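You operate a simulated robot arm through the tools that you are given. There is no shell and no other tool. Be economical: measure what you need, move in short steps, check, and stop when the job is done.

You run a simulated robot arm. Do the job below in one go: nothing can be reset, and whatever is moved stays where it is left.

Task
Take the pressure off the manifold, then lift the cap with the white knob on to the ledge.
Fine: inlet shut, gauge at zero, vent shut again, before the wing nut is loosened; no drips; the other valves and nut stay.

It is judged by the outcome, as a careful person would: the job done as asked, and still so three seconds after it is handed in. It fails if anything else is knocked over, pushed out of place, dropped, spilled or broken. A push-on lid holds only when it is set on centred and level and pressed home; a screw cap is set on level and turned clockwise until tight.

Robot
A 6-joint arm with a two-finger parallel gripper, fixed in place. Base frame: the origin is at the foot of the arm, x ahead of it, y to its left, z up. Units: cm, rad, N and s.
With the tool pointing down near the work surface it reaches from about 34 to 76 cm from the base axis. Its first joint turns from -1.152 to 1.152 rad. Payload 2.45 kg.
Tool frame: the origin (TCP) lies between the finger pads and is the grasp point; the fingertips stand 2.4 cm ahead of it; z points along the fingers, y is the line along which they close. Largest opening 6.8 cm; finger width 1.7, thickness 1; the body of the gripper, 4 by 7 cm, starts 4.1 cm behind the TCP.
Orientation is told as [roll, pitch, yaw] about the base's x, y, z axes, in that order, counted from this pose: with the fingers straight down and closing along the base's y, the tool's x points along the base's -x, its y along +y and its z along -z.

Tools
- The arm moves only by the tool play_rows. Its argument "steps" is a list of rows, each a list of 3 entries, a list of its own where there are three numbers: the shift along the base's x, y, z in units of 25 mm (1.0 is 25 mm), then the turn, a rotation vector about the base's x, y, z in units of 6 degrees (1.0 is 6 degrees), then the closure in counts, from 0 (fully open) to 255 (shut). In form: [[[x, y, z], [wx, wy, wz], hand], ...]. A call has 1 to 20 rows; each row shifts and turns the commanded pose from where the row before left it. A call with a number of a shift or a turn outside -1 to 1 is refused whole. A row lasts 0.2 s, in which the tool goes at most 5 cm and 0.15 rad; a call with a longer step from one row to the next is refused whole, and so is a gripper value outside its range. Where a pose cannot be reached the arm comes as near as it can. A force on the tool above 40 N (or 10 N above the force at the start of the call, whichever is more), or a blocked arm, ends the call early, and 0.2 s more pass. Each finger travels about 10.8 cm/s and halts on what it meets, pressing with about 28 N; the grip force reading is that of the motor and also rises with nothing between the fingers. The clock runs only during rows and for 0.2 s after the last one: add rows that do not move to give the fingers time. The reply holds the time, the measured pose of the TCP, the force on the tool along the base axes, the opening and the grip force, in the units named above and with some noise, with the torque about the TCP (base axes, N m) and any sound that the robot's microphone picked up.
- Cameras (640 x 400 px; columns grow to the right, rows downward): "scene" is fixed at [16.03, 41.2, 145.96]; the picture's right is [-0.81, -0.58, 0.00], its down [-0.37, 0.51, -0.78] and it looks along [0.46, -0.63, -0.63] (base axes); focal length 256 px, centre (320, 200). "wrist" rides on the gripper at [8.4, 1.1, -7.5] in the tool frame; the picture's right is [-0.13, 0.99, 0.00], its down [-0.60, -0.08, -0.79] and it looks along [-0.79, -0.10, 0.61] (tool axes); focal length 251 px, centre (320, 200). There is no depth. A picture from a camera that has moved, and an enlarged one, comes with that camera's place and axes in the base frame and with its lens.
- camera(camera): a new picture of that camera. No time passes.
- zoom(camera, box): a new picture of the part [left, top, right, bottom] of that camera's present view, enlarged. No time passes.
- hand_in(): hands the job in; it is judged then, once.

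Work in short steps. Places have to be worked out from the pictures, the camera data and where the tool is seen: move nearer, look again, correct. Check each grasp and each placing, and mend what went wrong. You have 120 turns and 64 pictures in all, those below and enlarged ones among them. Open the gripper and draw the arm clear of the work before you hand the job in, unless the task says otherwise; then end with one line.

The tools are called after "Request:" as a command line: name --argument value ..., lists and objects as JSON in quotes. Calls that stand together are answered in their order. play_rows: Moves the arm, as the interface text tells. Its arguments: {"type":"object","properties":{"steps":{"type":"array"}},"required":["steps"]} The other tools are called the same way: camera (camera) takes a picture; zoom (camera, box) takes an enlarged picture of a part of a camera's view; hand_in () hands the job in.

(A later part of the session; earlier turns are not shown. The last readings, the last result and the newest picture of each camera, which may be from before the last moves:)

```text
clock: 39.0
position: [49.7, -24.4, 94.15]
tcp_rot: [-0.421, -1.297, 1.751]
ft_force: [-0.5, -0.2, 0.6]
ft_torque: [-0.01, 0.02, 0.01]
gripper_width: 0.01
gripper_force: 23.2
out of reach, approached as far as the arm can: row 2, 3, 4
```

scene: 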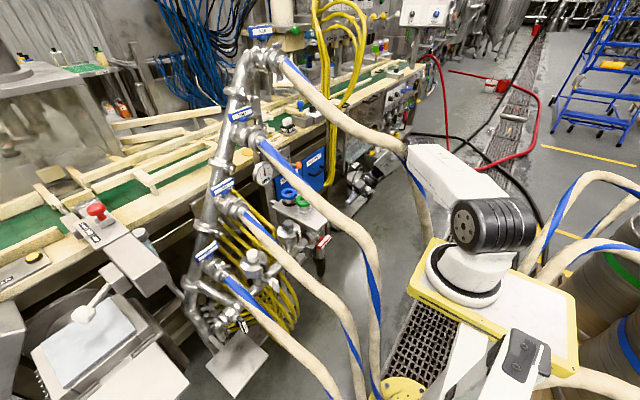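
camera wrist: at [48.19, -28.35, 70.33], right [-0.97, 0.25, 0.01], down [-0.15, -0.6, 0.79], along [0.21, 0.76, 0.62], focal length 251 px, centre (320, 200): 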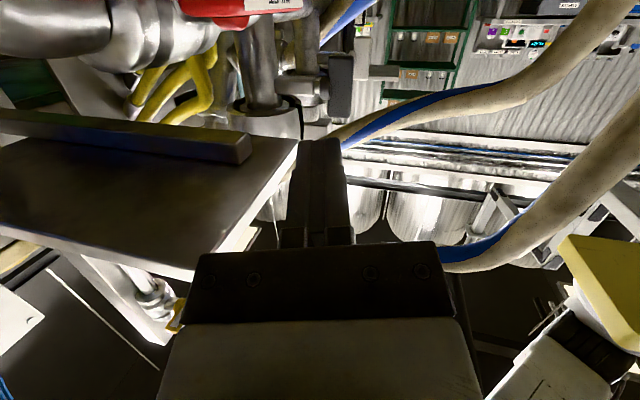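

Request:
play_rows --steps '[[[0, 0, 0.2], [0, 0, -1], 255], [[0, 0, 0], [0, 0, -1], 255], [[0, 0, 0], [0, 0, -1], 255], [[0, 0, 0], [0, 0, -1], 255], [[0, 0, 0], [0, 0, -1], 255], [[0, 0, 0], [0, 0, -1], 255], [[0, 0, 0], [0, 0, -1], 255], [[0, 0, 0], [0, 0, -1], 255], [[0, 0, 0], [0, 0, -1], 255], [[0, 0, 0], [0, 0, -1], 255], [[0, 0, 0], [0, 0, -1], 255], [[0, 0, 0], [0, 0, -1], 255], [[0, 0, 0], [0, 0, -0.6], 255], [[0, 0, 0], [0, 0, 0], 255]]'

Request:
camera --camera "wrist"

```text
clock: 42.0
position: [52.77, -29.0, 98.42]
tcp_rot: [-0.398, -1.298, 0.411]
ft_force: [0.3, -0.4, 0.0]
ft_torque: [0.0, -0.04, 0.0]
gripper_width: 0.0
gripper_force: 23.6
out of reach, approached as far as the arm can: row 10, 11, 12, 13
```

```text
22 pictures are left
camera wrist: at [43.47, -28.93, 92.12], right [0.0, 1.0, 0.02], down [-0.62, -0.01, 0.79], along [0.79, -0.02, 0.62], focal length 251 px, centre (320, 200)
```

wrist: 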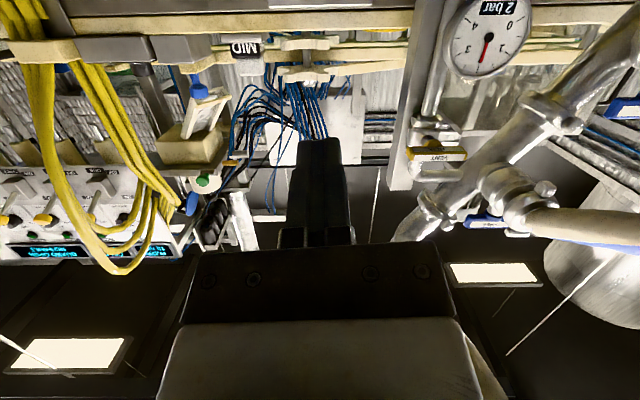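

Vent handle seen again, consistent with (73.5,−14,108.5). I level the tool, roll −90° so the fingers close vertically (opened), and move to ~10 cm in front of it.

Request:
play_rows --steps '[[[0.2, 0.3, 0.3], [0, -1, 0], 0], [[0.2, 0.3, 0.3], [0, -1, 0], 0], [[0.2, 0.3, 0.3], [0, -0.4, 0], 0], [[0.2, 0.3, 0.3], [-1, 0, 0], 0], [[0.2, 0.3, 0.3], [-1, 0, 0], 0], [[0.2, 0.3, 0.2], [-1, 0, 0], 0], [[0.2, 0.3, 0.2], [-1, 0, 0], 0], [[0.2, 0.3, 0.2], [-1, 0, 0], 0], [[0.2, 0.3, 0.2], [-1, 0, 0], 0], [[0.2, 0.3, 0.2], [-1, 0, 0], 0], [[0.2, 0.3, 0.2], [-1, 0, 0], 0], [[0.2, 0.3, 0.2], [-1, 0, 0], 0], [[0.2, 0.3, 0.2], [-1, 0, 0], 0], [[0.2, 0.3, 0.2], [-1, 0, 0], 0], [[0.2, 0.3, 0.2], [-1, 0, 0], 0], [[0.2, 0.3, 0.2], [-1, 0, 0], 0], [[0.2, 0.3, 0.2], [-1, 0, 0], 0], [[0.2, 0.3, 0.2], [-1, 0, 0], 0], [[0.2, 0.3, 0], [0, 0, 0], 0], [[0.2, 0.3, 0], [0, 0, 0], 0]]'

Request:
camera --camera "wrist"

```text
clock: 46.2
position: [77.49, -41.76, 131.56]
tcp_rot: [-1.573, 0.115, 1.574]
ft_force: [-1.2, 0.2, -0.3]
ft_torque: [-0.02, 0.0, -0.03]
gripper_width: 6.79
gripper_force: 0.1
out of reach, approached as far as the arm can: row 1, 2, 3, 4, 5, 6, 7, 8, 9, 10, 11, 12, 13, 14, 15, 16, 17
```

```text
21 pictures are left
camera wrist: at [70.15, -50.34, 131.48], right [0.0, 0.01, -1.0], down [-0.79, 0.61, 0.01], along [0.61, 0.79, 0.01], focal length 251 px, centre (320, 200)
```

wrist: 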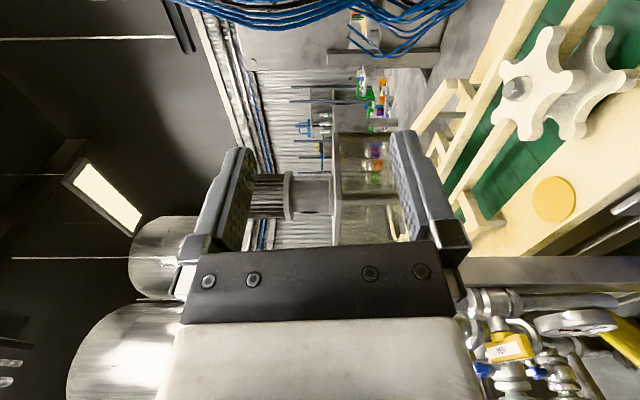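

The arm drifted outward (reach limits) but is clear of everything. I'll use a downward-tilted tool for the vent too: pitch down ~42°, roll back to the natural camera side, and move to about (66,−26,125).

Request:
play_rows --steps '[[[-0.3, 0.2, 0], [0, 1, 0], 255], [[-0.3, 0.2, 0], [0, 1, 0], 255], [[-0.3, 0.2, 0], [0, 1, 0], 255], [[-0.3, 0.2, 0], [0, 1, 0], 255], [[-0.3, 0.2, 0], [0, 1, 0], 255], [[-0.3, 0.2, 0], [0, 1, 0], 255], [[-0.3, 0.2, 0], [0, 1, 0], 255], [[-0.3, 0.4, -0.2], [0.72, 0, -0.68], 255], [[-0.3, 0.4, -0.2], [0.72, 0, -0.68], 255], [[-0.3, 0.4, -0.2], [0.72, 0, -0.68], 255], [[-0.3, 0.4, -0.2], [0.72, 0, -0.68], 255], [[-0.3, 0.4, -0.2], [0.72, 0, -0.68], 255], [[-0.3, 0.4, -0.2], [0.72, 0, -0.68], 255], [[-0.3, 0.4, -0.2], [0.72, 0, -0.68], 255], [[-0.3, 0.4, -0.2], [0.72, 0, -0.68], 255], [[0, 0.4, -0.2], [0.72, 0, -0.68], 255], [[0, 0.4, -0.2], [0.72, 0, -0.68], 255], [[0, 0.4, -0.2], [0.72, 0, -0.68], 255], [[0, 0, 0], [0.72, 0, -0.68], 255], [[0, 0, 0], [0, 0, 0], 255]]'

```text
clock: 50.4
position: [65.37, -26.88, 125.51]
tcp_rot: [-0.448, -0.717, 0.599]
ft_force: [0.1, 0.0, 0.4]
ft_torque: [0.03, 0.0, -0.05]
gripper_width: 0.0
gripper_force: 23.6
out of reach, approached as far as the arm can: row 1, 6, 7
```

Request:
camera --camera "wrist"

```text
20 pictures are left
camera wrist: at [54.43, -29.33, 124.79], right [-0.19, 0.95, -0.24], down [-0.18, 0.2, 0.96], along [0.96, 0.23, 0.14], focal length 251 px, centre (320, 200)
```

wrist: 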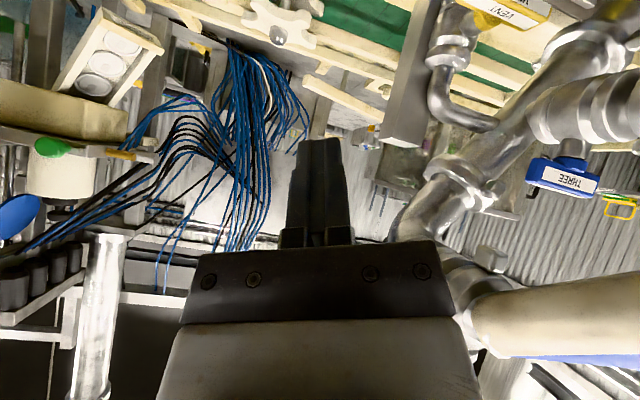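

Vent bar confirmed: centre ≈(73.5,−14.2,109.5), horizontal (shut) on a vertical pipe. I yaw 18° to keep the wrist off hose FOUR and bring the closed tip above its +y end, which must go down to open.

Request:
play_rows --steps '[[[0, 0.3, 0], [0, 0, 1], 255], [[0, 0.5, 0], [0, 0, 1], 255], [[0, 0.7, -0.3], [0, 0, 1], 255], [[0, 0.8, -0.5], [0, 0, 0], 255], [[0, 0.9, -0.5], [0, 0, 0], 255], [[0.2, 0.9, -0.5], [0, 0, 0], 255], [[0.3, 0.8, -0.5], [0, 0, 0], 255], [[0.4, 0.7, -0.5], [0, 0, 0], 255], [[0.5, 0.3, -0.5], [0, 0, 0], 255], [[0.4, 0.1, -0.5], [0, 0, 0], 255], [[0, 0, 0], [0, 0, 0], 255]]'

Request:
camera --camera "wrist"

```text
clock: 52.8
position: [69.89, -11.94, 115.98]
tcp_rot: [-0.446, -0.718, 0.914]
ft_force: [0.3, -0.6, 0.8]
ft_torque: [0.02, 0.02, 0.0]
gripper_width: 0.0
gripper_force: 23.7
```

```text
19 pictures are left
camera wrist: at [60.24, -17.75, 115.29], right [-0.48, 0.85, -0.24], down [-0.24, 0.14, 0.96], along [0.85, 0.51, 0.14], focal length 251 px, centre (320, 200)
```

wrist: 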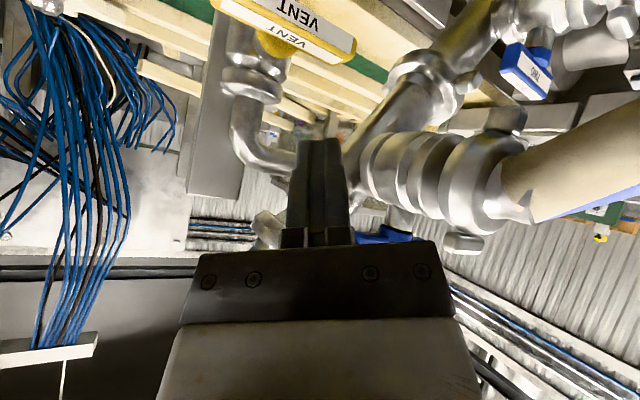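

Bar's text is upright, so shut; opening is +y end down. Move the tip over that end and press down slowly.

Request:
play_rows --steps '[[[0.3, 0.1, -0.3], [0, 0, 0], 255], [[0.34, 0.08, -0.5], [0, 0, 0], 255], [[0, 0, -0.34], [0, 0, 0], 255], [[0, 0, -0.2], [0, 0, 0], 255], [[0, 0, -0.2], [0, 0, 0], 255], [[0, 0, -0.2], [0, 0, 0], 255], [[0, 0, -0.2], [0, 0, 0], 255], [[0, 0, -0.2], [0, 0, 0], 255], [[0, 0, -0.2], [0, 0, 0], 255], [[0, 0, -0.2], [0, 0, 0], 255], [[0, 0, 0], [0, 0, 0], 255]]'

Request:
camera --camera "wrist"

```text
clock: 55.2
position: [71.49, -11.45, 109.7]
tcp_rot: [-0.448, -0.715, 0.915]
ft_force: [0.2, -0.3, -0.3]
ft_torque: [0.02, 0.06, -0.02]
gripper_width: 0.0
gripper_force: 24.0
```

```text
18 pictures are left
camera wrist: at [61.91, -17.21, 108.9], right [-0.48, 0.85, -0.24], down [-0.24, 0.14, 0.96], along [0.85, 0.51, 0.14], focal length 251 px, centre (320, 200)
```

wrist: 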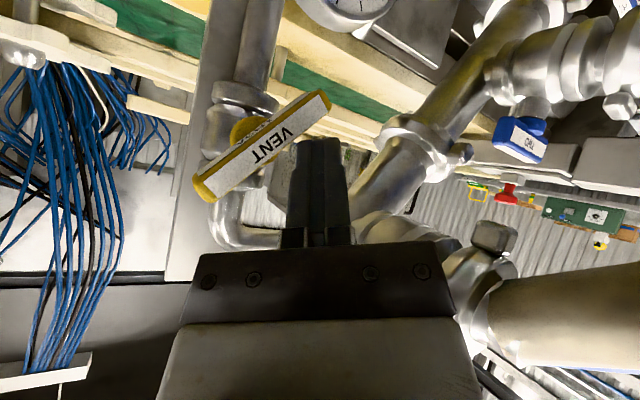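

Vent is turning (~45°). Continue down, then sweep −y to bring the bar vertical.

Request:
play_rows --steps '[[[0, 0, -0.2], [0, 0, 0], 255], [[0, 0, -0.2], [0, 0, 0], 255], [[0, 0, -0.2], [0, 0, 0], 255], [[0, -0.15, 0], [0, 0, 0], 255], [[0, -0.15, 0], [0, 0, 0], 255], [[0, -0.15, 0], [0, 0, 0], 255], [[0, -0.1, 0], [0, 0, 0], 255], [[0, 0, 0], [0, 0, 0], 255]]'

Request:
camera --camera "wrist"

```text
clock: 57.0
position: [71.47, -12.19, 108.1]
tcp_rot: [-0.442, -0.718, 0.922]
ft_force: [-12.1, 30.7, 3.5]
ft_torque: [0.47, 0.14, 0.38]
gripper_width: 0.0
gripper_force: 23.6
```

```text
17 pictures are left
camera wrist: at [61.92, -18.12, 107.33], right [-0.49, 0.84, -0.23], down [-0.24, 0.13, 0.96], along [0.84, 0.52, 0.14], focal length 251 px, centre (320, 200)
```

wrist: 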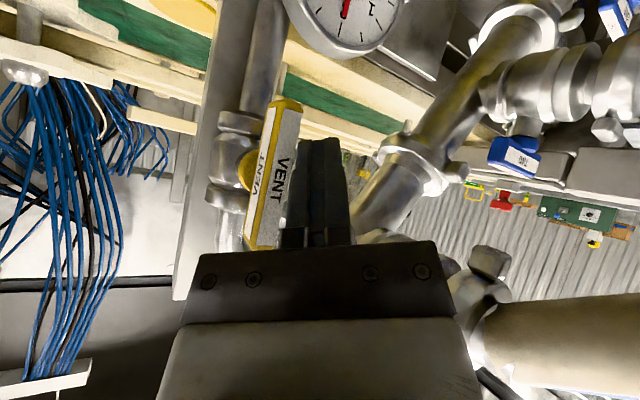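

The bar is parallel to the pipe, against the stop (30 N). Ease off, wait a few seconds and read the gauge.

Request:
play_rows --steps '[[[0, 0.25, 0], [0, 0, 0], 255], [[0, 0.25, 0], [0, 0, 0], 255], [[0, 0, 0], [0, 0, 0], 255], [[0, 0, 0], [0, 0, 0], 255], [[0, 0, 0], [0, 0, 0], 255], [[0, 0, 0], [0, 0, 0], 255], [[0, 0, 0], [0, 0, 0], 255], [[0, 0, 0], [0, 0, 0], 255], [[0, 0, 0], [0, 0, 0], 255], [[0, 0, 0], [0, 0, 0], 255], [[0, 0, 0], [0, 0, 0], 255], [[0, 0, 0], [0, 0, 0], 255], [[0, 0, 0], [0, 0, 0], 255], [[0, 0, 0], [0, 0, 0], 255], [[0, 0, 0], [0, 0, 0], 255]]'

Request:
zoom --camera "scene" --box '[235, 125, 315, 195]'

```text
clock: 60.2
position: [71.54, -11.59, 108.08]
tcp_rot: [-0.449, -0.715, 0.913]
ft_force: [-0.1, 0.5, 0.4]
ft_torque: [0.02, -0.01, 0.03]
gripper_width: 0.01
gripper_force: 23.2
```

```text
5.71 times, centred on (275, 160) of scene
camera zoom: at [16.03, 41.2, 145.96], right [-0.81, -0.58, 0.0], down [-0.37, 0.51, -0.78], along [0.46, -0.63, -0.63], focal length 1461 px, centre (577, 429)
```

zoom: 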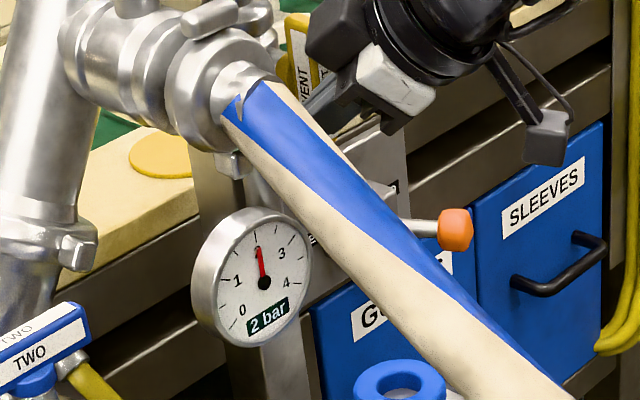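

Gauge still reads 2 bar. I wait longer to see whether it is bleeding slowly.

Request:
play_rows --steps '[[[0, 0, 0], [0, 0, 0], 255], [[0, 0, 0], [0, 0, 0], 255], [[0, 0, 0], [0, 0, 0], 255], [[0, 0, 0], [0, 0, 0], 255], [[0, 0, 0], [0, 0, 0], 255], [[0, 0, 0], [0, 0, 0], 255], [[0, 0, 0], [0, 0, 0], 255], [[0, 0, 0], [0, 0, 0], 255], [[0, 0, 0], [0, 0, 0], 255], [[0, 0, 0], [0, 0, 0], 255], [[0, 0, 0], [0, 0, 0], 255], [[0, 0, 0], [0, 0, 0], 255], [[0, 0, 0], [0, 0, 0], 255], [[0, 0, 0], [0, 0, 0], 255], [[0, 0, 0], [0, 0, 0], 255], [[0, 0, 0], [0, 0, 0], 255], [[0, 0, 0], [0, 0, 0], 255], [[0, 0, 0], [0, 0, 0], 255], [[0, 0, 0], [0, 0, 0], 255], [[0, 0, 0], [0, 0, 0], 255]]'

Request:
camera --camera "wrist"

```text
clock: 64.4
position: [71.41, -11.59, 108.11]
tcp_rot: [-0.448, -0.714, 0.915]
ft_force: [-0.3, 0.0, -0.8]
ft_torque: [0.02, -0.02, -0.01]
gripper_width: 0.0
gripper_force: 23.6
```

```text
15 pictures are left
camera wrist: at [61.92, -17.34, 107.42], right [-0.48, 0.85, -0.24], down [-0.24, 0.14, 0.96], along [0.85, 0.51, 0.14], focal length 251 px, centre (320, 200)
```

wrist: 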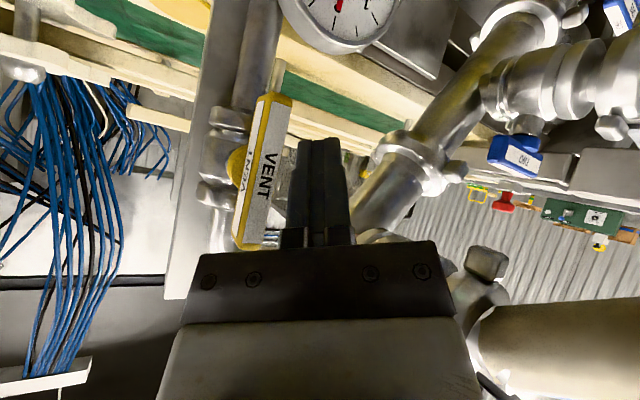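

The vent bar is fully vertical (projection matches exactly). Let me read the gauge precisely once more, along with the inlet handle.

Request:
zoom --camera "scene" --box '[240, 145, 340, 255]'

```text
3.64 times, centred on (290, 200) of scene
camera zoom: at [16.03, 41.2, 145.96], right [-0.81, -0.58, 0.0], down [-0.37, 0.51, -0.78], along [0.46, -0.63, -0.63], focal length 930 px, centre (429, 200)
```

zoom: 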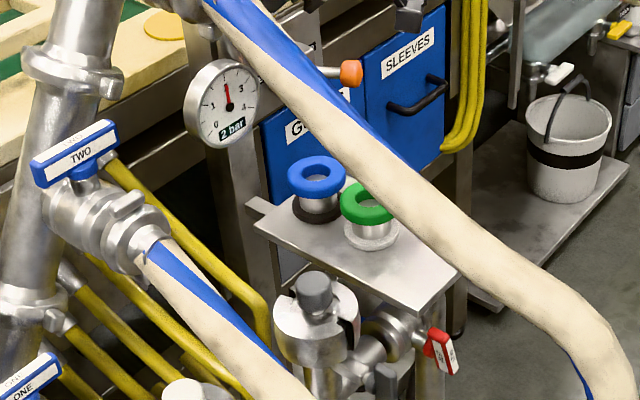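

The inlet handle now appears to lean—not fully shut. I enlarge it to measure the angle.

Request:
zoom --camera "scene" --box '[295, 220, 335, 250]'

```text
13.33 times, centred on (315, 235) of scene
camera zoom: at [16.03, 41.2, 145.96], right [-0.81, -0.58, 0.0], down [-0.37, 0.51, -0.78], along [0.46, -0.63, -0.63], focal length 3410 px, centre (387, -267)
```

zoom: 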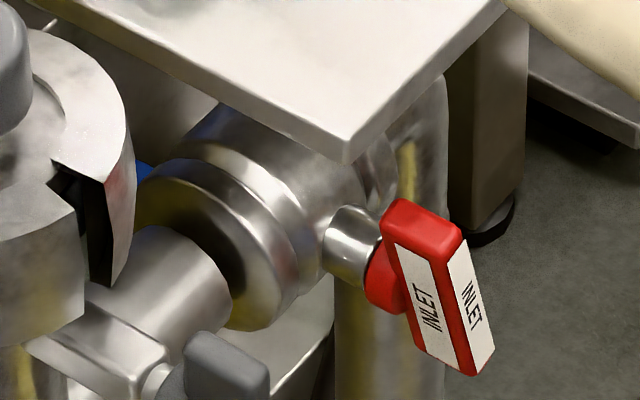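

The inlet handle sits at about 73°—my finger dragged it back when withdrawing. I leave the vent open, go back and shut it properly with more overlap: first retreat from the vent toward −y.

Request:
play_rows --steps '[[[-0.6, 0.1, 0.2], [0, 0, 0], 255], [[-0.9, 0, 0.4], [0, 0, 0], 255], [[-0.9, -0.6, 0.4], [0, 0, 0], 255], [[-0.8, -1, 0], [0, 0, 1], 255], [[-0.8, -1, 0], [0, 0, 1], 255], [[-0.8, -1, 0], [0, 0, 1], 255], [[-0.8, -1, 0], [0, 0, 1], 255], [[-0.6, -1, 0], [0, 0, 1], 255], [[-0.4, -1, 0], [0, 0, 1], 255], [[-0.4, -1, 0], [0, 0, 1], 255], [[0, -0.6, 0], [1, 0, 0], 255], [[0, -0.4, 0], [1, 0, 0], 255], [[0, 0, 0], [0.5, 0, 0], 255], [[0, 0, 0], [0, 0, 0], 255]]'

```text
clock: 67.4
position: [53.9, -32.73, 110.69]
tcp_rot: [-0.483, -0.977, 1.674]
ft_force: [0.3, -0.3, 0.5]
ft_torque: [0.0, 0.01, 0.0]
gripper_width: 0.0
gripper_force: 23.6
```

Request:
play_rows --steps '[[[0, 0, -1], [0, 0, 0], 255], [[0, 0, -1], [0, 0, 0], 255], [[0, 0, -1], [0, 0, 0], 255], [[0, 0, -1], [0, 0, 0], 255], [[0, 0, -1], [0, 0, 0], 255], [[0, 0, -1], [0, 0, 0], 255], [[0, 0, -1], [0, 0, 0], 255], [[0, 0, -1], [0, 0, 0], 255], [[0, 0, -1], [0, 0, 0], 255], [[0, 0, -1], [0, 0, 0], 255], [[0, 0, -1], [0, 0, 0], 255], [[0, 0, -1], [0, 0, 0], 255], [[0, 0, -1], [0, 0, 0], 255], [[0, 0, -1], [0, 0, 0], 255], [[0, 0, -1], [0, 0, 0], 255], [[0, 0, -1], [0, 0, 0], 255], [[0, 0, -0.5], [0, 0, 0], 255], [[0, 0, 0], [0, 0, 0], 255]]'

```text
clock: 71.2
position: [51.57, -30.14, 71.0]
tcp_rot: [-0.482, -0.977, 1.674]
ft_force: [0.3, -0.4, 0.1]
ft_torque: [-0.03, -0.01, -0.01]
gripper_width: 0.0
gripper_force: 23.4
out of reach, approached as far as the arm can: row 14, 15, 16, 17
```

Now slide in +y at this level toward the lower half of the handle, stopping short of contact.

Request:
play_rows --steps '[[[0, 0.8, 0], [0, 0, 0], 255], [[0, 0.8, 0], [0, 0, 0], 255], [[0.1, 0.8, -0.1], [0, 0, 0], 255], [[0.3, 0.6, -0.3], [0, 0, 0], 255], [[0.3, 0.4, -0.2], [0, 0, 0], 255], [[0, 0, 0], [0, 0, 0], 255]]'

Request:
zoom --camera "scene" --box '[285, 205, 365, 260]'

```text
clock: 72.6
position: [53.31, -21.68, 69.72]
tcp_rot: [-0.483, -0.976, 1.674]
ft_force: [-0.1, -0.5, -0.2]
ft_torque: [-0.03, 0.0, 0.02]
gripper_width: 0.0
gripper_force: 23.6
```

```text
7.27 times, centred on (325, 232) of scene
camera zoom: at [16.03, 41.2, 145.96], right [-0.81, -0.58, 0.0], down [-0.37, 0.51, -0.78], along [0.46, -0.63, -0.63], focal length 1860 px, centre (284, -36)
```

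zoom: 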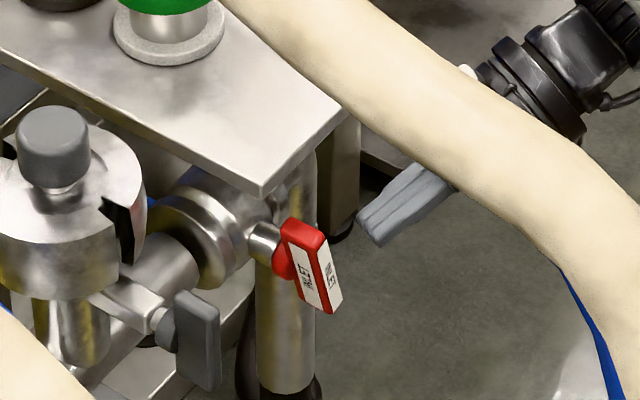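

Tip lined up with the lower half of the handle, well overlapped in x. Push +y.

Request:
play_rows --steps '[[[0, 0.4, 0], [0, 0, 0], 255], [[0, 0.4, 0], [0, 0, 0], 255], [[0, 0.2, 0], [0, 0, 0], 255], [[0, 0.2, 0], [0, 0, 0], 255], [[0, 0.2, 0], [0, 0, 0], 255], [[0, 0.15, 0], [0, 0, 0], 255], [[0, 0.15, 0], [0, 0, 0], 255], [[0, 0.1, 0], [0, 0, 0], 255], [[0, 0, 0], [0, 0, 0], 255]]'

```text
clock: 74.2
position: [53.12, -18.13, 69.52]
tcp_rot: [-0.478, -0.971, 1.663]
ft_force: [-6.4, -5.4, 2.1]
ft_torque: [-0.03, 0.1, 0.17]
gripper_width: 0.01
gripper_force: 23.4
stopped in row 7: the force on the tool passed its limit at 46 N (the readings are from after the stop); the commanded pose is now the measured one
```

A firm stop at 46 N. I withdraw purely along −y and check handle and gauge.

Request:
play_rows --steps '[[[0, -0.2, 0], [0, 0, 0], 255], [[0, -0.5, 0], [0, 0, 0], 255], [[0, -1, 0], [0, 0, 0], 255], [[0, 0, 0], [0, 0, 0], 255], [[0, 0, 0], [0, 0, 0], 255], [[0, 0, 0], [0, 0, 0], 255], [[0, 0, 0], [0, 0, 0], 255], [[0, 0, 0], [0, 0, 0], 255], [[0, 0, 0], [0, 0, 0], 255]]'

Request:
zoom --camera "scene" --box '[245, 145, 345, 255]'

```text
clock: 76.2
position: [53.16, -22.25, 69.68]
tcp_rot: [-0.48, -0.971, 1.665]
ft_force: [-0.9, 0.0, 0.5]
ft_torque: [-0.06, 0.02, -0.01]
gripper_width: 0.01
gripper_force: 23.4
```

```text
3.64 times, centred on (295, 200) of scene
camera zoom: at [16.03, 41.2, 145.96], right [-0.81, -0.58, 0.0], down [-0.37, 0.51, -0.78], along [0.46, -0.63, -0.63], focal length 930 px, centre (411, 200)
```

zoom: 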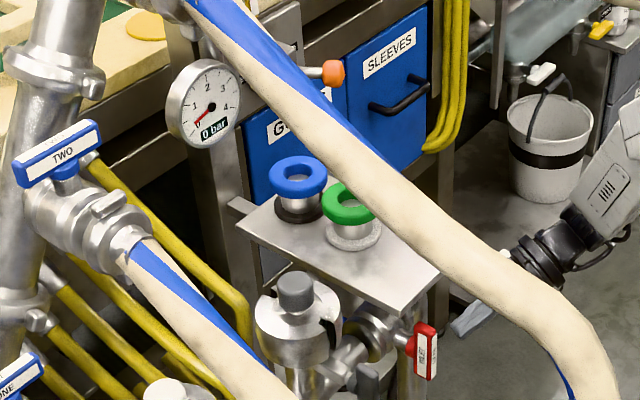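

Gauge reads 0 bar and the inlet stands vertical. Now return to shut the vent: back out to y≈−32 and rise.

Request:
play_rows --steps '[[[0, -0.9, 0], [0, 0, 0], 255], [[0, -0.9, 0], [0, 0, 0], 255], [[0, -0.9, 0.6], [0, 0, 0], 255], [[0, -0.9, 1], [0, 0, 0], 255], [[0, -0.5, 1], [0, 0, 0], 255], [[0, 0, 1], [0, 0, 0], 255], [[0, 0, 1], [0, 0, 0], 255], [[0, 0, 1], [0, 0, 0], 255], [[0, 0, 1], [0, 0, 0], 255], [[0, 0, 1], [0, 0, 0], 255], [[0, 0, 1], [0, 0, 0], 255], [[0, 0, 1], [0, 0, 0], 255], [[0, 0, 1], [0, 0, 0], 255], [[0, 0, 1], [0, 0, 0], 255], [[0, 0, 1], [0, 0, 0], 255], [[0, 0, 1], [0, 0, 0], 255], [[0, 0, 1], [0, 0, 0], 255], [[0, 0, 1], [0, 0, 0], 255], [[0, 0, 1], [0, 0, 0], 255], [[0, 0, 1], [0, 0, 0], 255]]'

```text
clock: 80.4
position: [53.23, -32.47, 113.55]
tcp_rot: [-0.478, -0.971, 1.664]
ft_force: [0.2, 0.8, 0.0]
ft_torque: [-0.01, 0.0, 0.01]
gripper_width: 0.0
gripper_force: 23.8
```

Request:
play_rows --steps '[[[0, 0, 0], [-1, 0, 0], 255], [[0, 0.4, 0.2], [-1, 0, 0], 255], [[0, 0.6, 0.2], [-0.4, 0, 0], 255], [[0.4, 0.9, 0.2], [0, 0, -1], 255], [[0.5, 0.9, 0.2], [0, 0, -1], 255], [[0.7, 0.9, 0.2], [0, 0, -1], 255], [[0.8, 0.9, 0.2], [0, 0, -1], 255], [[0.8, 0.9, 0], [0, 0, -1], 255], [[0.8, 0.9, 0], [0, 0, -1], 255], [[0.8, 0.9, 0], [0, 0, -1], 255], [[0.8, 0.6, 0], [0, 0, -0.2], 255], [[0.3, 0.2, 0], [0, 0, 0], 255], [[0, 0, 0], [0, 0, 0], 255]]'

```text
clock: 83.2
position: [68.17, -12.14, 116.51]
tcp_rot: [-0.449, -0.722, 0.887]
ft_force: [0.2, 0.0, 0.3]
ft_torque: [0.05, 0.01, 0.03]
gripper_width: 0.0
gripper_force: 23.2
```

Position and orientation are as before. Bring the tip to the +y side of the bar's top end, then push it over toward −y and down along its arc.

Request:
play_rows --steps '[[[0.6, 0.1, -0.4], [0, 0, 0], 255], [[0.68, 0.08, -0.5], [0, 0, 0], 255], [[0, 0, -0.26], [0, 0, 0], 255], [[0, -0.24, 0], [0, 0, 0], 255], [[0, -0.24, 0], [0, 0, 0], 255], [[0, -0.24, 0], [0, 0, 0], 255], [[0, -0.24, 0], [0, 0, 0], 255], [[0, -0.24, 0], [0, 0, 0], 255], [[0, -0.2, -0.2], [0, 0, 0], 255], [[0, -0.2, -0.2], [0, 0, 0], 255], [[0, -0.1, -0.25], [0, 0, 0], 255], [[0, -0.1, -0.2], [0, 0, 0], 255], [[0, 0, 0], [0, 0, 0], 255]]'

Request:
camera --camera "wrist"

```text
clock: 86.0
position: [71.31, -16.6, 111.76]
tcp_rot: [-0.454, -0.721, 0.885]
ft_force: [-10.4, -21.2, 11.7]
ft_torque: [-0.39, -0.01, -0.42]
gripper_width: 0.01
gripper_force: 24.1
```

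```text
10 pictures are left
camera wrist: at [61.51, -22.13, 110.98], right [-0.45, 0.86, -0.24], down [-0.24, 0.14, 0.96], along [0.86, 0.49, 0.14], focal length 251 px, centre (320, 200)
```

wrist: 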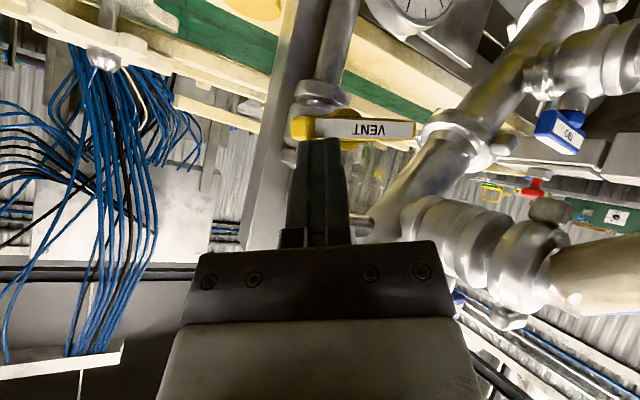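

About 15° short of horizontal. Press down a bit more on the −y end.

Request:
play_rows --steps '[[[0, 0.1, -0.15], [0, 0, 0], 255], [[0, 0, -0.15], [0, 0, 0], 255], [[0, 0, -0.15], [0, 0, 0], 255], [[0, 0, -0.1], [0, 0, 0], 255], [[0, 0, -0.1], [0, 0, 0], 255], [[0, 0, -0.1], [0, 0, 0], 255], [[0, 0, -0.1], [0, 0, 0], 255], [[0, 0, 0], [0, 0, 0], 255]]'

```text
clock: 87.0
position: [71.31, -15.85, 110.81]
tcp_rot: [-0.452, -0.726, 0.897]
ft_force: [-22.5, 3.6, 10.9]
ft_torque: [0.0, 0.15, -0.02]
gripper_width: 0.0
gripper_force: 23.6
stopped in row 4: the force on the tool passed its limit at 43 N (the readings are from after the stop); the commanded pose is now the measured one
```

Request:
play_rows --steps '[[[0, 0, 0.3], [0, 0, 0], 255], [[0, 0, 0.6], [0, 0, 0], 255], [[-0.4, 0.2, 0.4], [0, 0, 0], 255], [[-0.4, 0.4, 0.4], [0, 0, 0], 255], [[0, 0, 0], [0, 0, 0], 255]]'

Request:
camera --camera "wrist"

```text
clock: 88.2
position: [69.32, -14.49, 114.88]
tcp_rot: [-0.453, -0.725, 0.896]
ft_force: [0.1, -0.4, 0.4]
ft_torque: [-0.01, -0.04, -0.04]
gripper_width: 0.0
gripper_force: 23.4
```

```text
9 pictures are left
camera wrist: at [59.61, -20.01, 114.11], right [-0.46, 0.86, -0.24], down [-0.24, 0.14, 0.96], along [0.86, 0.5, 0.14], focal length 251 px, centre (320, 200)
```

wrist: 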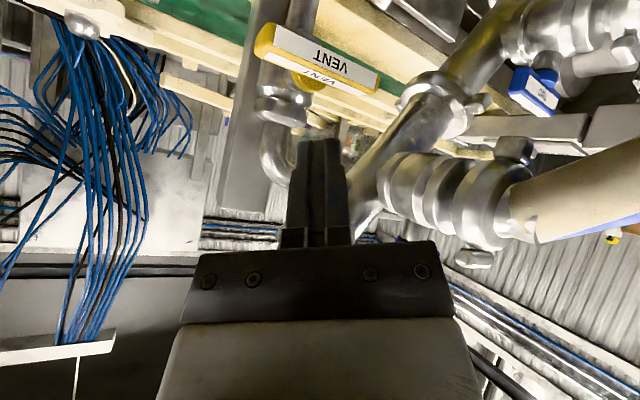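

Looks shut within a few degrees; I press once more on the −y end with better overlap to make sure it is on its stop.

Request:
play_rows --steps '[[[0.3, -0.6, 0], [0, 0, 0], 255], [[0.5, -0.5, -0.3], [0, 0, 0], 255], [[0.1, 0, -0.4], [0, 0, 0], 255], [[0, 0, -0.2], [0, 0, 0], 255], [[0, 0, -0.15], [0, 0, 0], 255], [[0, 0, -0.15], [0, 0, 0], 255], [[0, 0, -0.15], [0, 0, 0], 255], [[0, 0, -0.1], [0, 0, 0], 255], [[0, 0, -0.1], [0, 0, 0], 255], [[0, 0, -0.1], [0, 0, 0], 255], [[0, 0, 0], [0, 0, 0], 255]]'

```text
clock: 90.6
position: [71.6, -17.14, 111.1]
tcp_rot: [-0.457, -0.728, 0.9]
ft_force: [-15.6, 3.1, 18.8]
ft_torque: [0.13, 0.06, -0.06]
gripper_width: 0.0
gripper_force: 23.3
```

Request:
play_rows --steps '[[[0, 0, -0.12], [0, 0, 0], 255], [[0, 0, -0.12], [0, 0, 0], 255], [[0, 0, 0], [0, 0, 0], 255]]'

Request:
zoom --camera "wrist" --box '[220, 60, 460, 200]'

```text
clock: 91.1
position: [71.55, -17.35, 111.14]
tcp_rot: [-0.461, -0.73, 0.904]
ft_force: [-15.1, 0.4, 8.3]
ft_torque: [0.02, 0.19, -0.02]
gripper_width: 0.0
gripper_force: 23.4
stopped in row 2: the force on the tool passed its limit at 42 N (the readings are from after the stop); the commanded pose is now the measured one
```

```text
2.67 times, centred on (340, 130) of wrist
camera zoom: at [61.91, -22.92, 110.18], right [-0.45, 0.86, -0.24], down [-0.25, 0.14, 0.96], along [0.86, 0.5, 0.15], focal length 670 px, centre (267, 387)
```

zoom: 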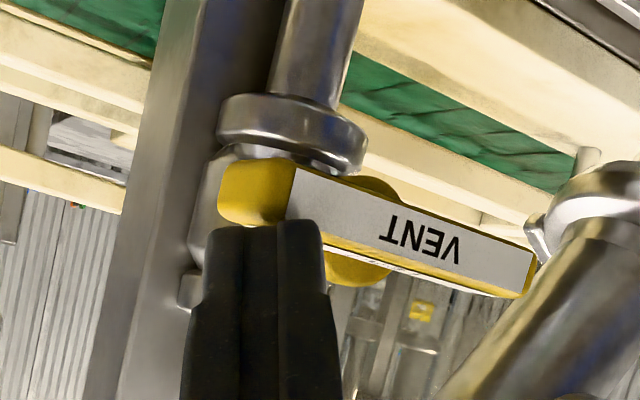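

Vent bar is horizontal and on its stop: vent shut, inlet shut, gauge 0. Next I retreat and travel high to the +y side, returning to a near-vertical tool (pitch ≈−20°) above the white-knob assembly.

Request:
play_rows --steps '[[[0, 0, 0.4], [0, 0, 0], 255], [[-0.6, 0, 0.6], [0, 0, 0], 255], [[-1, 0, 0.4], [0, 0, -1], 255], [[-1, 0.2, 0.2], [0, 0, -1], 255], [[-1, 0.3, 0.2], [0, 0, -1], 255], [[-1, 0.5, 0], [0, 0, -1], 255], [[-1, 0.6, 0], [0, 0, -1], 255], [[-0.8, 0.7, 0], [0, 0, -1], 255], [[-0.6, 0.8, 0], [0, 0, -1], 255], [[-0.4, 0.9, 0], [0, 0, -1], 255], [[0, 0.9, 0], [0, 0, -0.6], 255], [[0, 0.9, 0], [0.75, 0, 0.67], 255], [[0, 0.9, 0], [0.75, 0, 0.67], 255], [[0, 0.9, 0], [0.75, 0, 0.67], 255], [[0, 0.9, 0], [0.75, 0, 0.67], 255], [[0, 0.9, 0], [0.3, 0, 0.27], 255], [[0, 0.6, 0], [0, 1, 0], 255], [[0, 0, 0], [0, 1, 0], 255], [[0, 0, 0], [0, 1, 0], 255], [[0, 0, 0], [0, 0.6, 0], 255]]'

```text
clock: 95.3
position: [55.84, 4.74, 114.73]
tcp_rot: [0.097, -0.364, 0.111]
ft_force: [0.5, 0.7, 0.3]
ft_torque: [-0.01, 0.03, -0.01]
gripper_width: 0.02
gripper_force: 23.4
out of reach, approached as far as the arm can: row 7, 8, 9, 10
```

Passed freely. Now straighten the tool and descend to about (50,10,90) to localise the white wing nut precisely.

Request:
play_rows --steps '[[[-0.3, 0.3, -0.5], [-1, 0, 0], 255], [[-0.3, 0.3, -1], [-0.3, 0, -1], 255], [[-0.3, 0.3, -1], [0, 0, 0], 255], [[-0.3, 0.3, -1], [0, 0, 0], 255], [[-0.3, 0.3, -1], [0, 0, 0], 255], [[-0.3, 0.3, -1], [0, 0, 0], 255], [[-0.3, 0.3, -1], [0, 0, 0], 255], [[0, 0, -1], [0, 0, 0], 255], [[0, 0, -1], [0, 0, 0], 255], [[0, 0, -1], [0, 0, 0], 255], [[0, 0, 0], [0, 0, 0], 255]]'

Request:
camera --camera "wrist"

```text
clock: 97.7
position: [50.52, 9.97, 90.68]
tcp_rot: [-0.047, -0.349, 0.058]
ft_force: [-0.4, -1.2, 0.9]
ft_torque: [0.01, -0.04, 0.02]
gripper_width: 0.0
gripper_force: 23.3
```

```text
7 pictures are left
camera wrist: at [40.24, 10.66, 94.87], right [0.08, 1.0, 0.0], down [0.3, -0.02, 0.95], along [0.95, -0.08, -0.3], focal length 251 px, centre (320, 200)
```

wrist: 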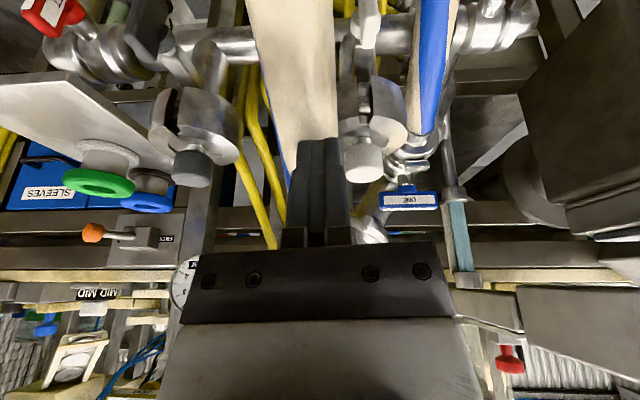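

White knob confirmed at (61.8,12.9,84.7); the wing nut's paddle stands vertical at ≈(54.1,12.8,76.2). I descend on its −y side, then push its top toward +y and over (counter-clockwise seen from the robot), following the arc.

Request:
play_rows --steps '[[[0.3, 0, -1], [0, 0, 0], 255], [[0.3, 0, -1], [0, 0, 0], 255], [[0.3, 0, -1], [0, 0, 0], 255], [[0.2, 0.09, -0.8], [0, 0, 0], 255], [[0, 0, -0.4], [0, 0, 0], 255], [[0, 0.2, 0], [0, 0, 0], 255], [[0, 0.2, 0], [0, 0, 0], 255], [[0, 0.2, 0], [0, 0, 0], 255], [[0, 0.2, 0.04], [0, 0, 0], 255], [[0, 0, 0], [0, 0, 0], 255]]'

```text
clock: 99.9
position: [53.42, 12.16, 80.48]
tcp_rot: [-0.047, -0.347, 0.059]
ft_force: [-0.8, -3.2, 4.7]
ft_torque: [-0.03, 0.03, 0.01]
gripper_width: 0.0
gripper_force: 23.4
```

Contact felt (−3 N, +5 N); the paddle is moving. Continue along the arc over and down.

Request:
play_rows --steps '[[[0, 0.25, -0.05], [0, 0, 0], 255], [[0, 0.25, -0.1], [0, 0, 0], 255], [[0, 0.25, -0.15], [0, 0, 0], 255], [[0, 0.2, -0.15], [0, 0, 0], 255], [[0, 0.2, -0.2], [0, 0, 0], 255], [[0, 0.15, -0.2], [0, 0, 0], 255], [[0, 0.1, -0.25], [0, 0, 0], 255], [[0, 0, -0.25], [0, 0, 0], 255], [[0, 0, 0], [0, 0, 0], 255]]'

Request:
zoom --camera "scene" --box '[220, 240, 300, 310]'

```text
clock: 100.9
position: [53.62, 14.03, 79.84]
tcp_rot: [-0.048, -0.355, 0.056]
ft_force: [-2.2, 1.1, 7.5]
ft_torque: [0.01, 0.07, 0.0]
gripper_width: 0.0
gripper_force: 23.6
stopped in row 4: the force on the tool passed its limit at 66 N (the readings are from after the stop); the commanded pose is now the measured one
```

```text
5.71 times, centred on (260, 275) of scene
camera zoom: at [16.01, 41.2, 145.97], right [-0.81, -0.58, 0.0], down [-0.37, 0.51, -0.78], along [0.46, -0.63, -0.63], focal length 1461 px, centre (663, -229)
```

zoom: 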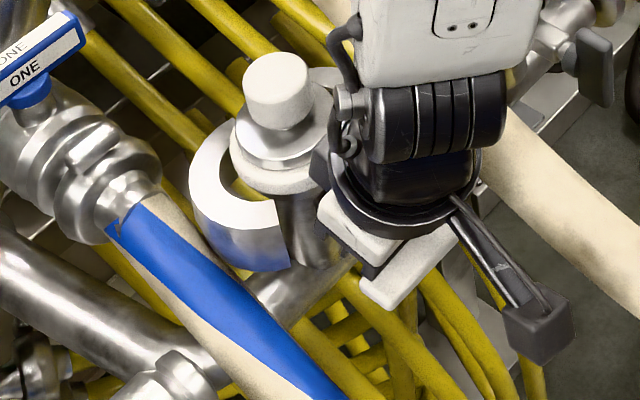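

The wing nut has loosened and the clamp has swung open, leaving the cap free. I retreat upward, square the tool to vertical with fingers open, and go above the white knob.

Request:
play_rows --steps '[[[-0.2, 0, 0.6], [0, 0, 0], 255], [[-0.2, 0, 1], [0, 0, 0], 255], [[0, 0, 1], [0, 0, 0], 255], [[0, 0, 1], [0, 0, 0], 0], [[0, 0, 1], [0.45, 1, -0.5], 0], [[0, 0, 1], [0, 1, 0], 0], [[0.6, 0, 0.9], [0, 1, 0], 0], [[0.9, -0.2, 0], [0, 0.35, 0], 0], [[0.9, -0.2, 0], [0, 0, 0], 0], [[0.9, -0.05, 0], [0, 0, 0], 0], [[0.35, 0, 0], [0, 0, 0], 0], [[0, 0, 0], [0, 0, 0], 0]]'

Request:
zoom --camera "scene" --box '[210, 205, 310, 305]'

```text
clock: 103.5
position: [61.72, 12.58, 94.88]
tcp_rot: [-0.037, -0.063, 0.021]
ft_force: [-0.7, 0.8, -0.5]
ft_torque: [-0.02, 0.05, 0.03]
gripper_width: 6.77
gripper_force: 0.0
out of reach, approached as far as the arm can: row 5
```

```text
4.00 times, centred on (260, 255) of scene
camera zoom: at [16.03, 41.2, 145.96], right [-0.81, -0.58, 0.0], down [-0.37, 0.51, -0.78], along [0.46, -0.63, -0.63], focal length 1023 px, centre (560, -20)
```

zoom: 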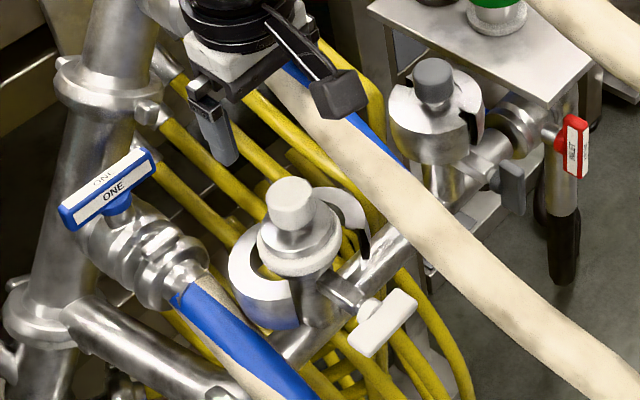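

Both clamp halves are open; cap stands on its ferrule, knob at (61.8,12.9). Level the tool and descend with open fingers around the knob to z≈85.4, then close.

Request:
play_rows --steps '[[[0.03, 0.13, -0.5], [0.35, 0.6, -0.2], 0], [[0, 0, -0.8], [0, 0, 0], 0], [[0, 0, -0.8], [0, 0, 0], 0], [[0, 0, -0.8], [0, 0, 0], 0], [[0, 0, -0.5], [0, 0, 0], 0], [[0, 0, -0.3], [0, 0, 0], 0], [[0, 0, 0], [0, 0, 0], 0], [[0, 0, 0], [0, 0, 120], 120], [[0, 0, 0], [0, 0, 0], 200]]'

```text
refused: 120 is not a number from -1 to 1
```

Typo in a row; same move again, corrected.

Request:
play_rows --steps '[[[0.03, 0.13, -0.5], [0.35, 0.6, -0.2], 0], [[0, 0, -0.8], [0, 0, 0], 0], [[0, 0, -0.8], [0, 0, 0], 0], [[0, 0, -0.8], [0, 0, 0], 0], [[0, 0, -0.5], [0, 0, 0], 0], [[0, 0, -0.3], [0, 0, 0], 0], [[0, 0, 0], [0, 0, 0], 0]]'

Request:
zoom --camera "scene" --box '[210, 205, 310, 305]'

```text
clock: 105.1
position: [61.99, 12.81, 85.5]
tcp_rot: [-0.001, -0.001, 0.001]
ft_force: [-0.1, -0.7, -0.5]
ft_torque: [-0.02, 0.0, 0.01]
gripper_width: 6.82
gripper_force: 0.0
```

```text
4.00 times, centred on (260, 255) of scene
camera zoom: at [16.03, 41.2, 145.96], right [-0.81, -0.58, 0.0], down [-0.37, 0.51, -0.78], along [0.46, -0.63, -0.63], focal length 1023 px, centre (560, -20)
```

zoom: 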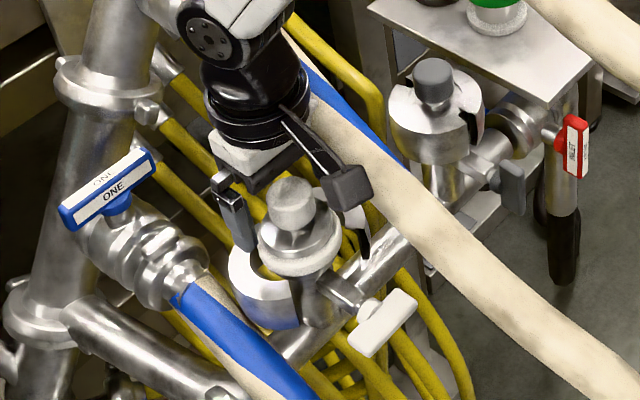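

The knob is between the fingers; a small correction of −0.7 cm in x, then close and check the grip width.

Request:
play_rows --steps '[[[-0.28, 0.06, -0.1], [0, 0, 0], 0], [[0, 0, 0], [0, 0, 0], 0], [[0, 0, 0], [0, 0, 140], 140]]'

Request:
play_rows --steps '[[[-0.28, 0.06, -0.1], [0, 0, 0], 0], [[0, 0, 0], [0, 0, 0], 100], [[0, 0, 0], [0, 0, 0], 180], [[0, 0, 0], [0, 0, 0], 255], [[0, 0, 0], [0, 0, 0], 255], [[0, 0, 0], [0, 0, 0], 255]]'

```text
refused: 140 is not a number from -1 to 1
```

```text
clock: 106.5
position: [61.15, 13.08, 85.23]
tcp_rot: [-0.001, -0.002, -0.003]
ft_force: [0.9, -0.3, 0.5]
ft_torque: [0.01, 0.03, -0.01]
gripper_width: 3.35
gripper_force: 28.1
```

Grip holds at 3.35 cm, matching the knob. Lift straight up slowly.

Request:
play_rows --steps '[[[0, 0, 0.1], [0, 0, 0], 255], [[0, 0, 0.2], [0, 0, 0], 255], [[0, 0, 0.4], [0, 0, 0], 255], [[0, 0, 0.6], [0, 0, 0], 255], [[0, 0, 0.8], [0, 0, 0], 255], [[0, 0, 0.8], [0, 0, 0], 255], [[0, 0, 0.8], [0, 0, 0], 255], [[0, 0, 0], [0, 0, 0], 255]]'

Request:
zoom --camera "scene" --box '[210, 165, 350, 305]'

```text
clock: 108.3
position: [61.13, 13.13, 94.68]
tcp_rot: [-0.001, 0.001, -0.002]
ft_force: [0.5, 0.6, -1.5]
ft_torque: [-0.02, 0.05, 0.02]
gripper_width: 3.34
gripper_force: 27.9
```

```text
2.86 times, centred on (280, 235) of scene
camera zoom: at [16.03, 41.2, 145.96], right [-0.81, -0.58, 0.0], down [-0.37, 0.51, -0.78], along [0.46, -0.63, -0.63], focal length 731 px, centre (434, 100)
```

zoom: 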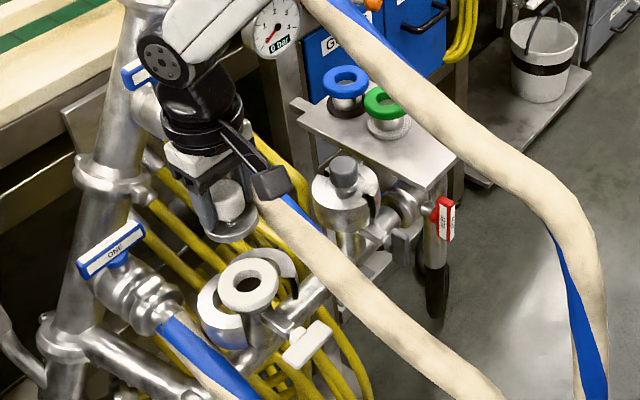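

Cap is held level, ferrule and gasket stayed put, gauge 0. I rise above the hoses, cross to y≈−14.5, x≈58.8 over the shelf's empty front area.

Request:
play_rows --steps '[[[0, 0, 0.8], [0, 0, 0], 255], [[0, 0, 1], [0, 0, 0], 255], [[0, 0, 1], [0, 0, 0], 255], [[0, 0, 1], [0, 0, 0], 255], [[0, 0, 1], [0, 0, 0], 255], [[0, 0, 1], [0, 0, 0], 255], [[0, 0, 1], [0, 0, 0], 255], [[-0.1, -0.8, 0.1], [0, 0, 0], 255], [[-0.1, -1, 0], [0, 0, 0], 255], [[-0.1, -1, 0], [0, 0, 0], 255], [[-0.1, -1, 0], [0, 0, 0], 255], [[-0.1, -1, 0], [0, 0, 0], 255], [[-0.1, -1, 0], [0, 0, 0], 255], [[-0.1, -1, 0], [0, 0, 0], 255], [[-0.1, -1, 0], [0, 0, 0], 255], [[-0.1, -1, 0], [0, 0, 0], 255], [[0, -1, 0], [0, 0, 0], 255], [[0, -0.8, 0], [0, 0, 0], 255], [[0, -0.4, 0], [0, 0, 0], 255], [[0, 0, 0], [0, 0, 0], 255]]'

```text
clock: 112.5
position: [58.93, -14.51, 111.62]
tcp_rot: [0.001, -0.003, -0.003]
ft_force: [0.4, 0.3, -1.3]
ft_torque: [0.04, -0.02, -0.01]
gripper_width: 3.35
gripper_force: 28.0
```

Held well. Descend to z≈88 (cap bottom ≈83) and check the placing spot.

Request:
play_rows --steps '[[[0, 0, -1], [0, 0, 0], 255], [[0, 0, -1], [0, 0, 0], 255], [[0, 0, -1], [0, 0, 0], 255], [[0, 0, -1], [0, 0, 0], 255], [[0, 0, -1], [0, 0, 0], 255], [[0, 0, -1], [0, 0, 0], 255], [[0, 0, -1], [0, 0, 0], 255], [[0, 0, -1], [0, 0, 0], 255], [[0, 0, -0.9], [0, 0, 0], 255], [[0, 0, -0.3], [0, 0, 0], 255], [[0, 0, 0], [0, 0, 0], 255]]'

Request:
camera --camera "scene"

```text
clock: 114.9
position: [58.91, -14.38, 88.74]
tcp_rot: [0.0, -0.003, -0.003]
ft_force: [-0.7, 0.6, -2.2]
ft_torque: [-0.02, 0.03, -0.02]
gripper_width: 3.3
gripper_force: 28.3
```

```text
2 pictures are left
```

scene: 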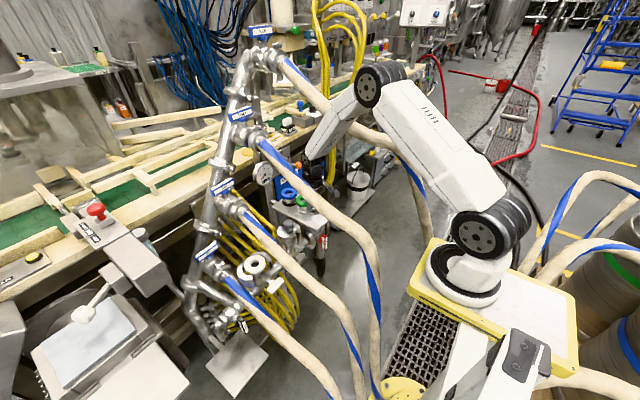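

The spot is hidden behind hose THREE, but the measured shelf bounds (front edge x≈54.6, ring base from x≈63.3) leave room. Lower gently, watching force.

Request:
play_rows --steps '[[[0, 0, -0.3], [0, 0, 0], 255], [[0, 0, -0.3], [0, 0, 0], 255], [[0, 0, -0.2], [0, 0, 0], 255], [[0, 0, -0.2], [0, 0, 0], 255], [[0, 0, 0], [0, 0, 0], 255]]'

```text
clock: 116.1
position: [58.95, -14.42, 86.3]
tcp_rot: [0.0, -0.001, 0.0]
ft_force: [0.1, -0.8, -1.6]
ft_torque: [-0.02, 0.0, -0.02]
gripper_width: 3.35
gripper_force: 27.9
```

Request:
play_rows --steps '[[[0, 0, -0.12], [0, 0, 0], 255], [[0, 0, -0.12], [0, 0, 0], 255], [[0, 0, -0.12], [0, 0, 0], 255], [[0, 0, 0], [0, 0, 0], 255]]'

```text
clock: 117.1
position: [58.96, -14.49, 85.34]
tcp_rot: [0.001, -0.003, -0.001]
ft_force: [-0.9, 0.1, -2.2]
ft_torque: [0.01, 0.0, 0.02]
gripper_width: 3.35
gripper_force: 28.2
```

No contact yet (−2 N is the cap's weight). Continue in 2 mm steps.

Request:
play_rows --steps '[[[0, 0, -0.08], [0, 0, 0], 255], [[0, 0, -0.08], [0, 0, 0], 255], [[0, 0, -0.08], [0, 0, 0], 255], [[0, 0, 0], [0, 0, 0], 255]]'

```text
clock: 118.1
position: [58.82, -14.41, 84.73]
tcp_rot: [0.001, -0.001, -0.002]
ft_force: [0.4, 0.5, -1.1]
ft_torque: [-0.01, 0.02, -0.04]
gripper_width: 3.33
gripper_force: 28.2
```

Request:
play_rows --steps '[[[0, 0, -0.08], [0, 0, 0], 255], [[0, 0, -0.08], [0, 0, 0], 255], [[0, 0, -0.08], [0, 0, 0], 255], [[0, 0, 0], [0, 0, 0], 255]]'

```text
clock: 119.1
position: [59.0, -14.44, 84.26]
tcp_rot: [0.0, -0.003, -0.002]
ft_force: [-4.1, 4.1, 16.9]
ft_torque: [0.3, 0.26, 0.07]
gripper_width: 3.33
gripper_force: 27.9
```

Contact at z≈84.3 with 17 N: the cap is on the shelf. I ease up 1 mm, open the fingers, and rise clear.

Request:
play_rows --steps '[[[0, 0, 0.04], [0, 0, 0], 255], [[0, 0, 0], [0, 0, 0], 110], [[0, 0, 0], [0, 0, 0], 40], [[0, 0, 0], [0, 0, 0], 0], [[0, 0, 0], [0, 0, 0], 0], [[0, 0, 0], [0, 0, 0], 0]]'

```text
clock: 120.5
position: [58.91, -14.43, 84.24]
tcp_rot: [-0.003, -0.001, -0.002]
ft_force: [0.0, -0.1, -0.8]
ft_torque: [-0.01, 0.0, 0.0]
gripper_width: 6.8
gripper_force: 0.2
```

Released cleanly. Rise straight up.

Request:
play_rows --steps '[[[0, 0, 0.3], [0, 0, 0], 0], [[0, 0, 0.6], [0, 0, 0], 0], [[0, 0, 1], [0, 0, 0], 0], [[0, 0, 1], [0, 0, 0], 0], [[0, 0, 1], [0, 0, 0], 0], [[-0.3, 0, 1], [0, 0, 0], 0], [[-0.5, 0.2, 1], [0, 0, 0], 0], [[-0.5, 0.4, 1], [0, 0, 0], 0], [[-0.5, 0.6, 1], [0, 0, 0], 0], [[-0.5, 0.6, 1], [0, 0, 0], 0], [[-0.5, 0.6, 1], [0, 0, 0], 0], [[-0.5, 0.4, 1], [0, 0, 0], 0], [[-0.3, 0.2, 1], [0, 0, 0], 0], [[0, 0, 1], [0, 0, 0], 0], [[0, 0, 1], [0, 1, 0], 0], [[0, 0, 1], [0, 1, 0], 0], [[0, 0, 0], [0, 1, 0], 0], [[0, 0, 0], [0, 1, 0], 0], [[0, 0, 0], [0, 0, 0], 0]]'

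Request:
camera --camera "wrist"

```text
clock: 124.5
position: [49.84, -7.03, 121.56]
tcp_rot: [-0.001, 0.419, -0.003]
ft_force: [0.3, 0.3, 0.2]
ft_torque: [0.02, 0.01, 0.01]
gripper_width: 6.79
gripper_force: 0.1
```

```text
1 pictures are left
camera wrist: at [45.39, -5.99, 131.81], right [0.12, 0.99, -0.05], down [0.87, -0.08, 0.48], along [0.47, -0.1, -0.88], focal length 251 px, centre (320, 200)
```

wrist: 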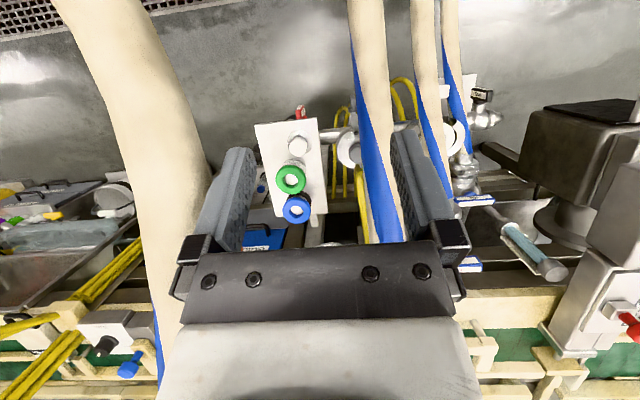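

The cap stands upright on the shelf, in front of the green ring. One last look at gauge, valves and clamp before handing in.

Request:
zoom --camera "scene" --box '[220, 110, 350, 300]'

```text
2.11 times, centred on (285, 205) of scene
camera zoom: at [16.03, 41.2, 145.96], right [-0.81, -0.58, 0.0], down [-0.37, 0.51, -0.78], along [0.46, -0.63, -0.63], focal length 538 px, centre (394, 190)
```

zoom: 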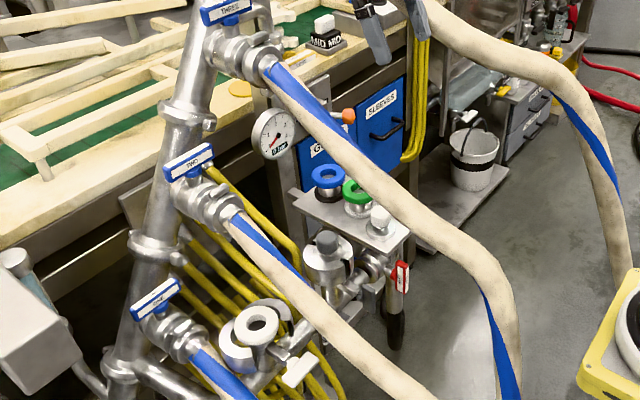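

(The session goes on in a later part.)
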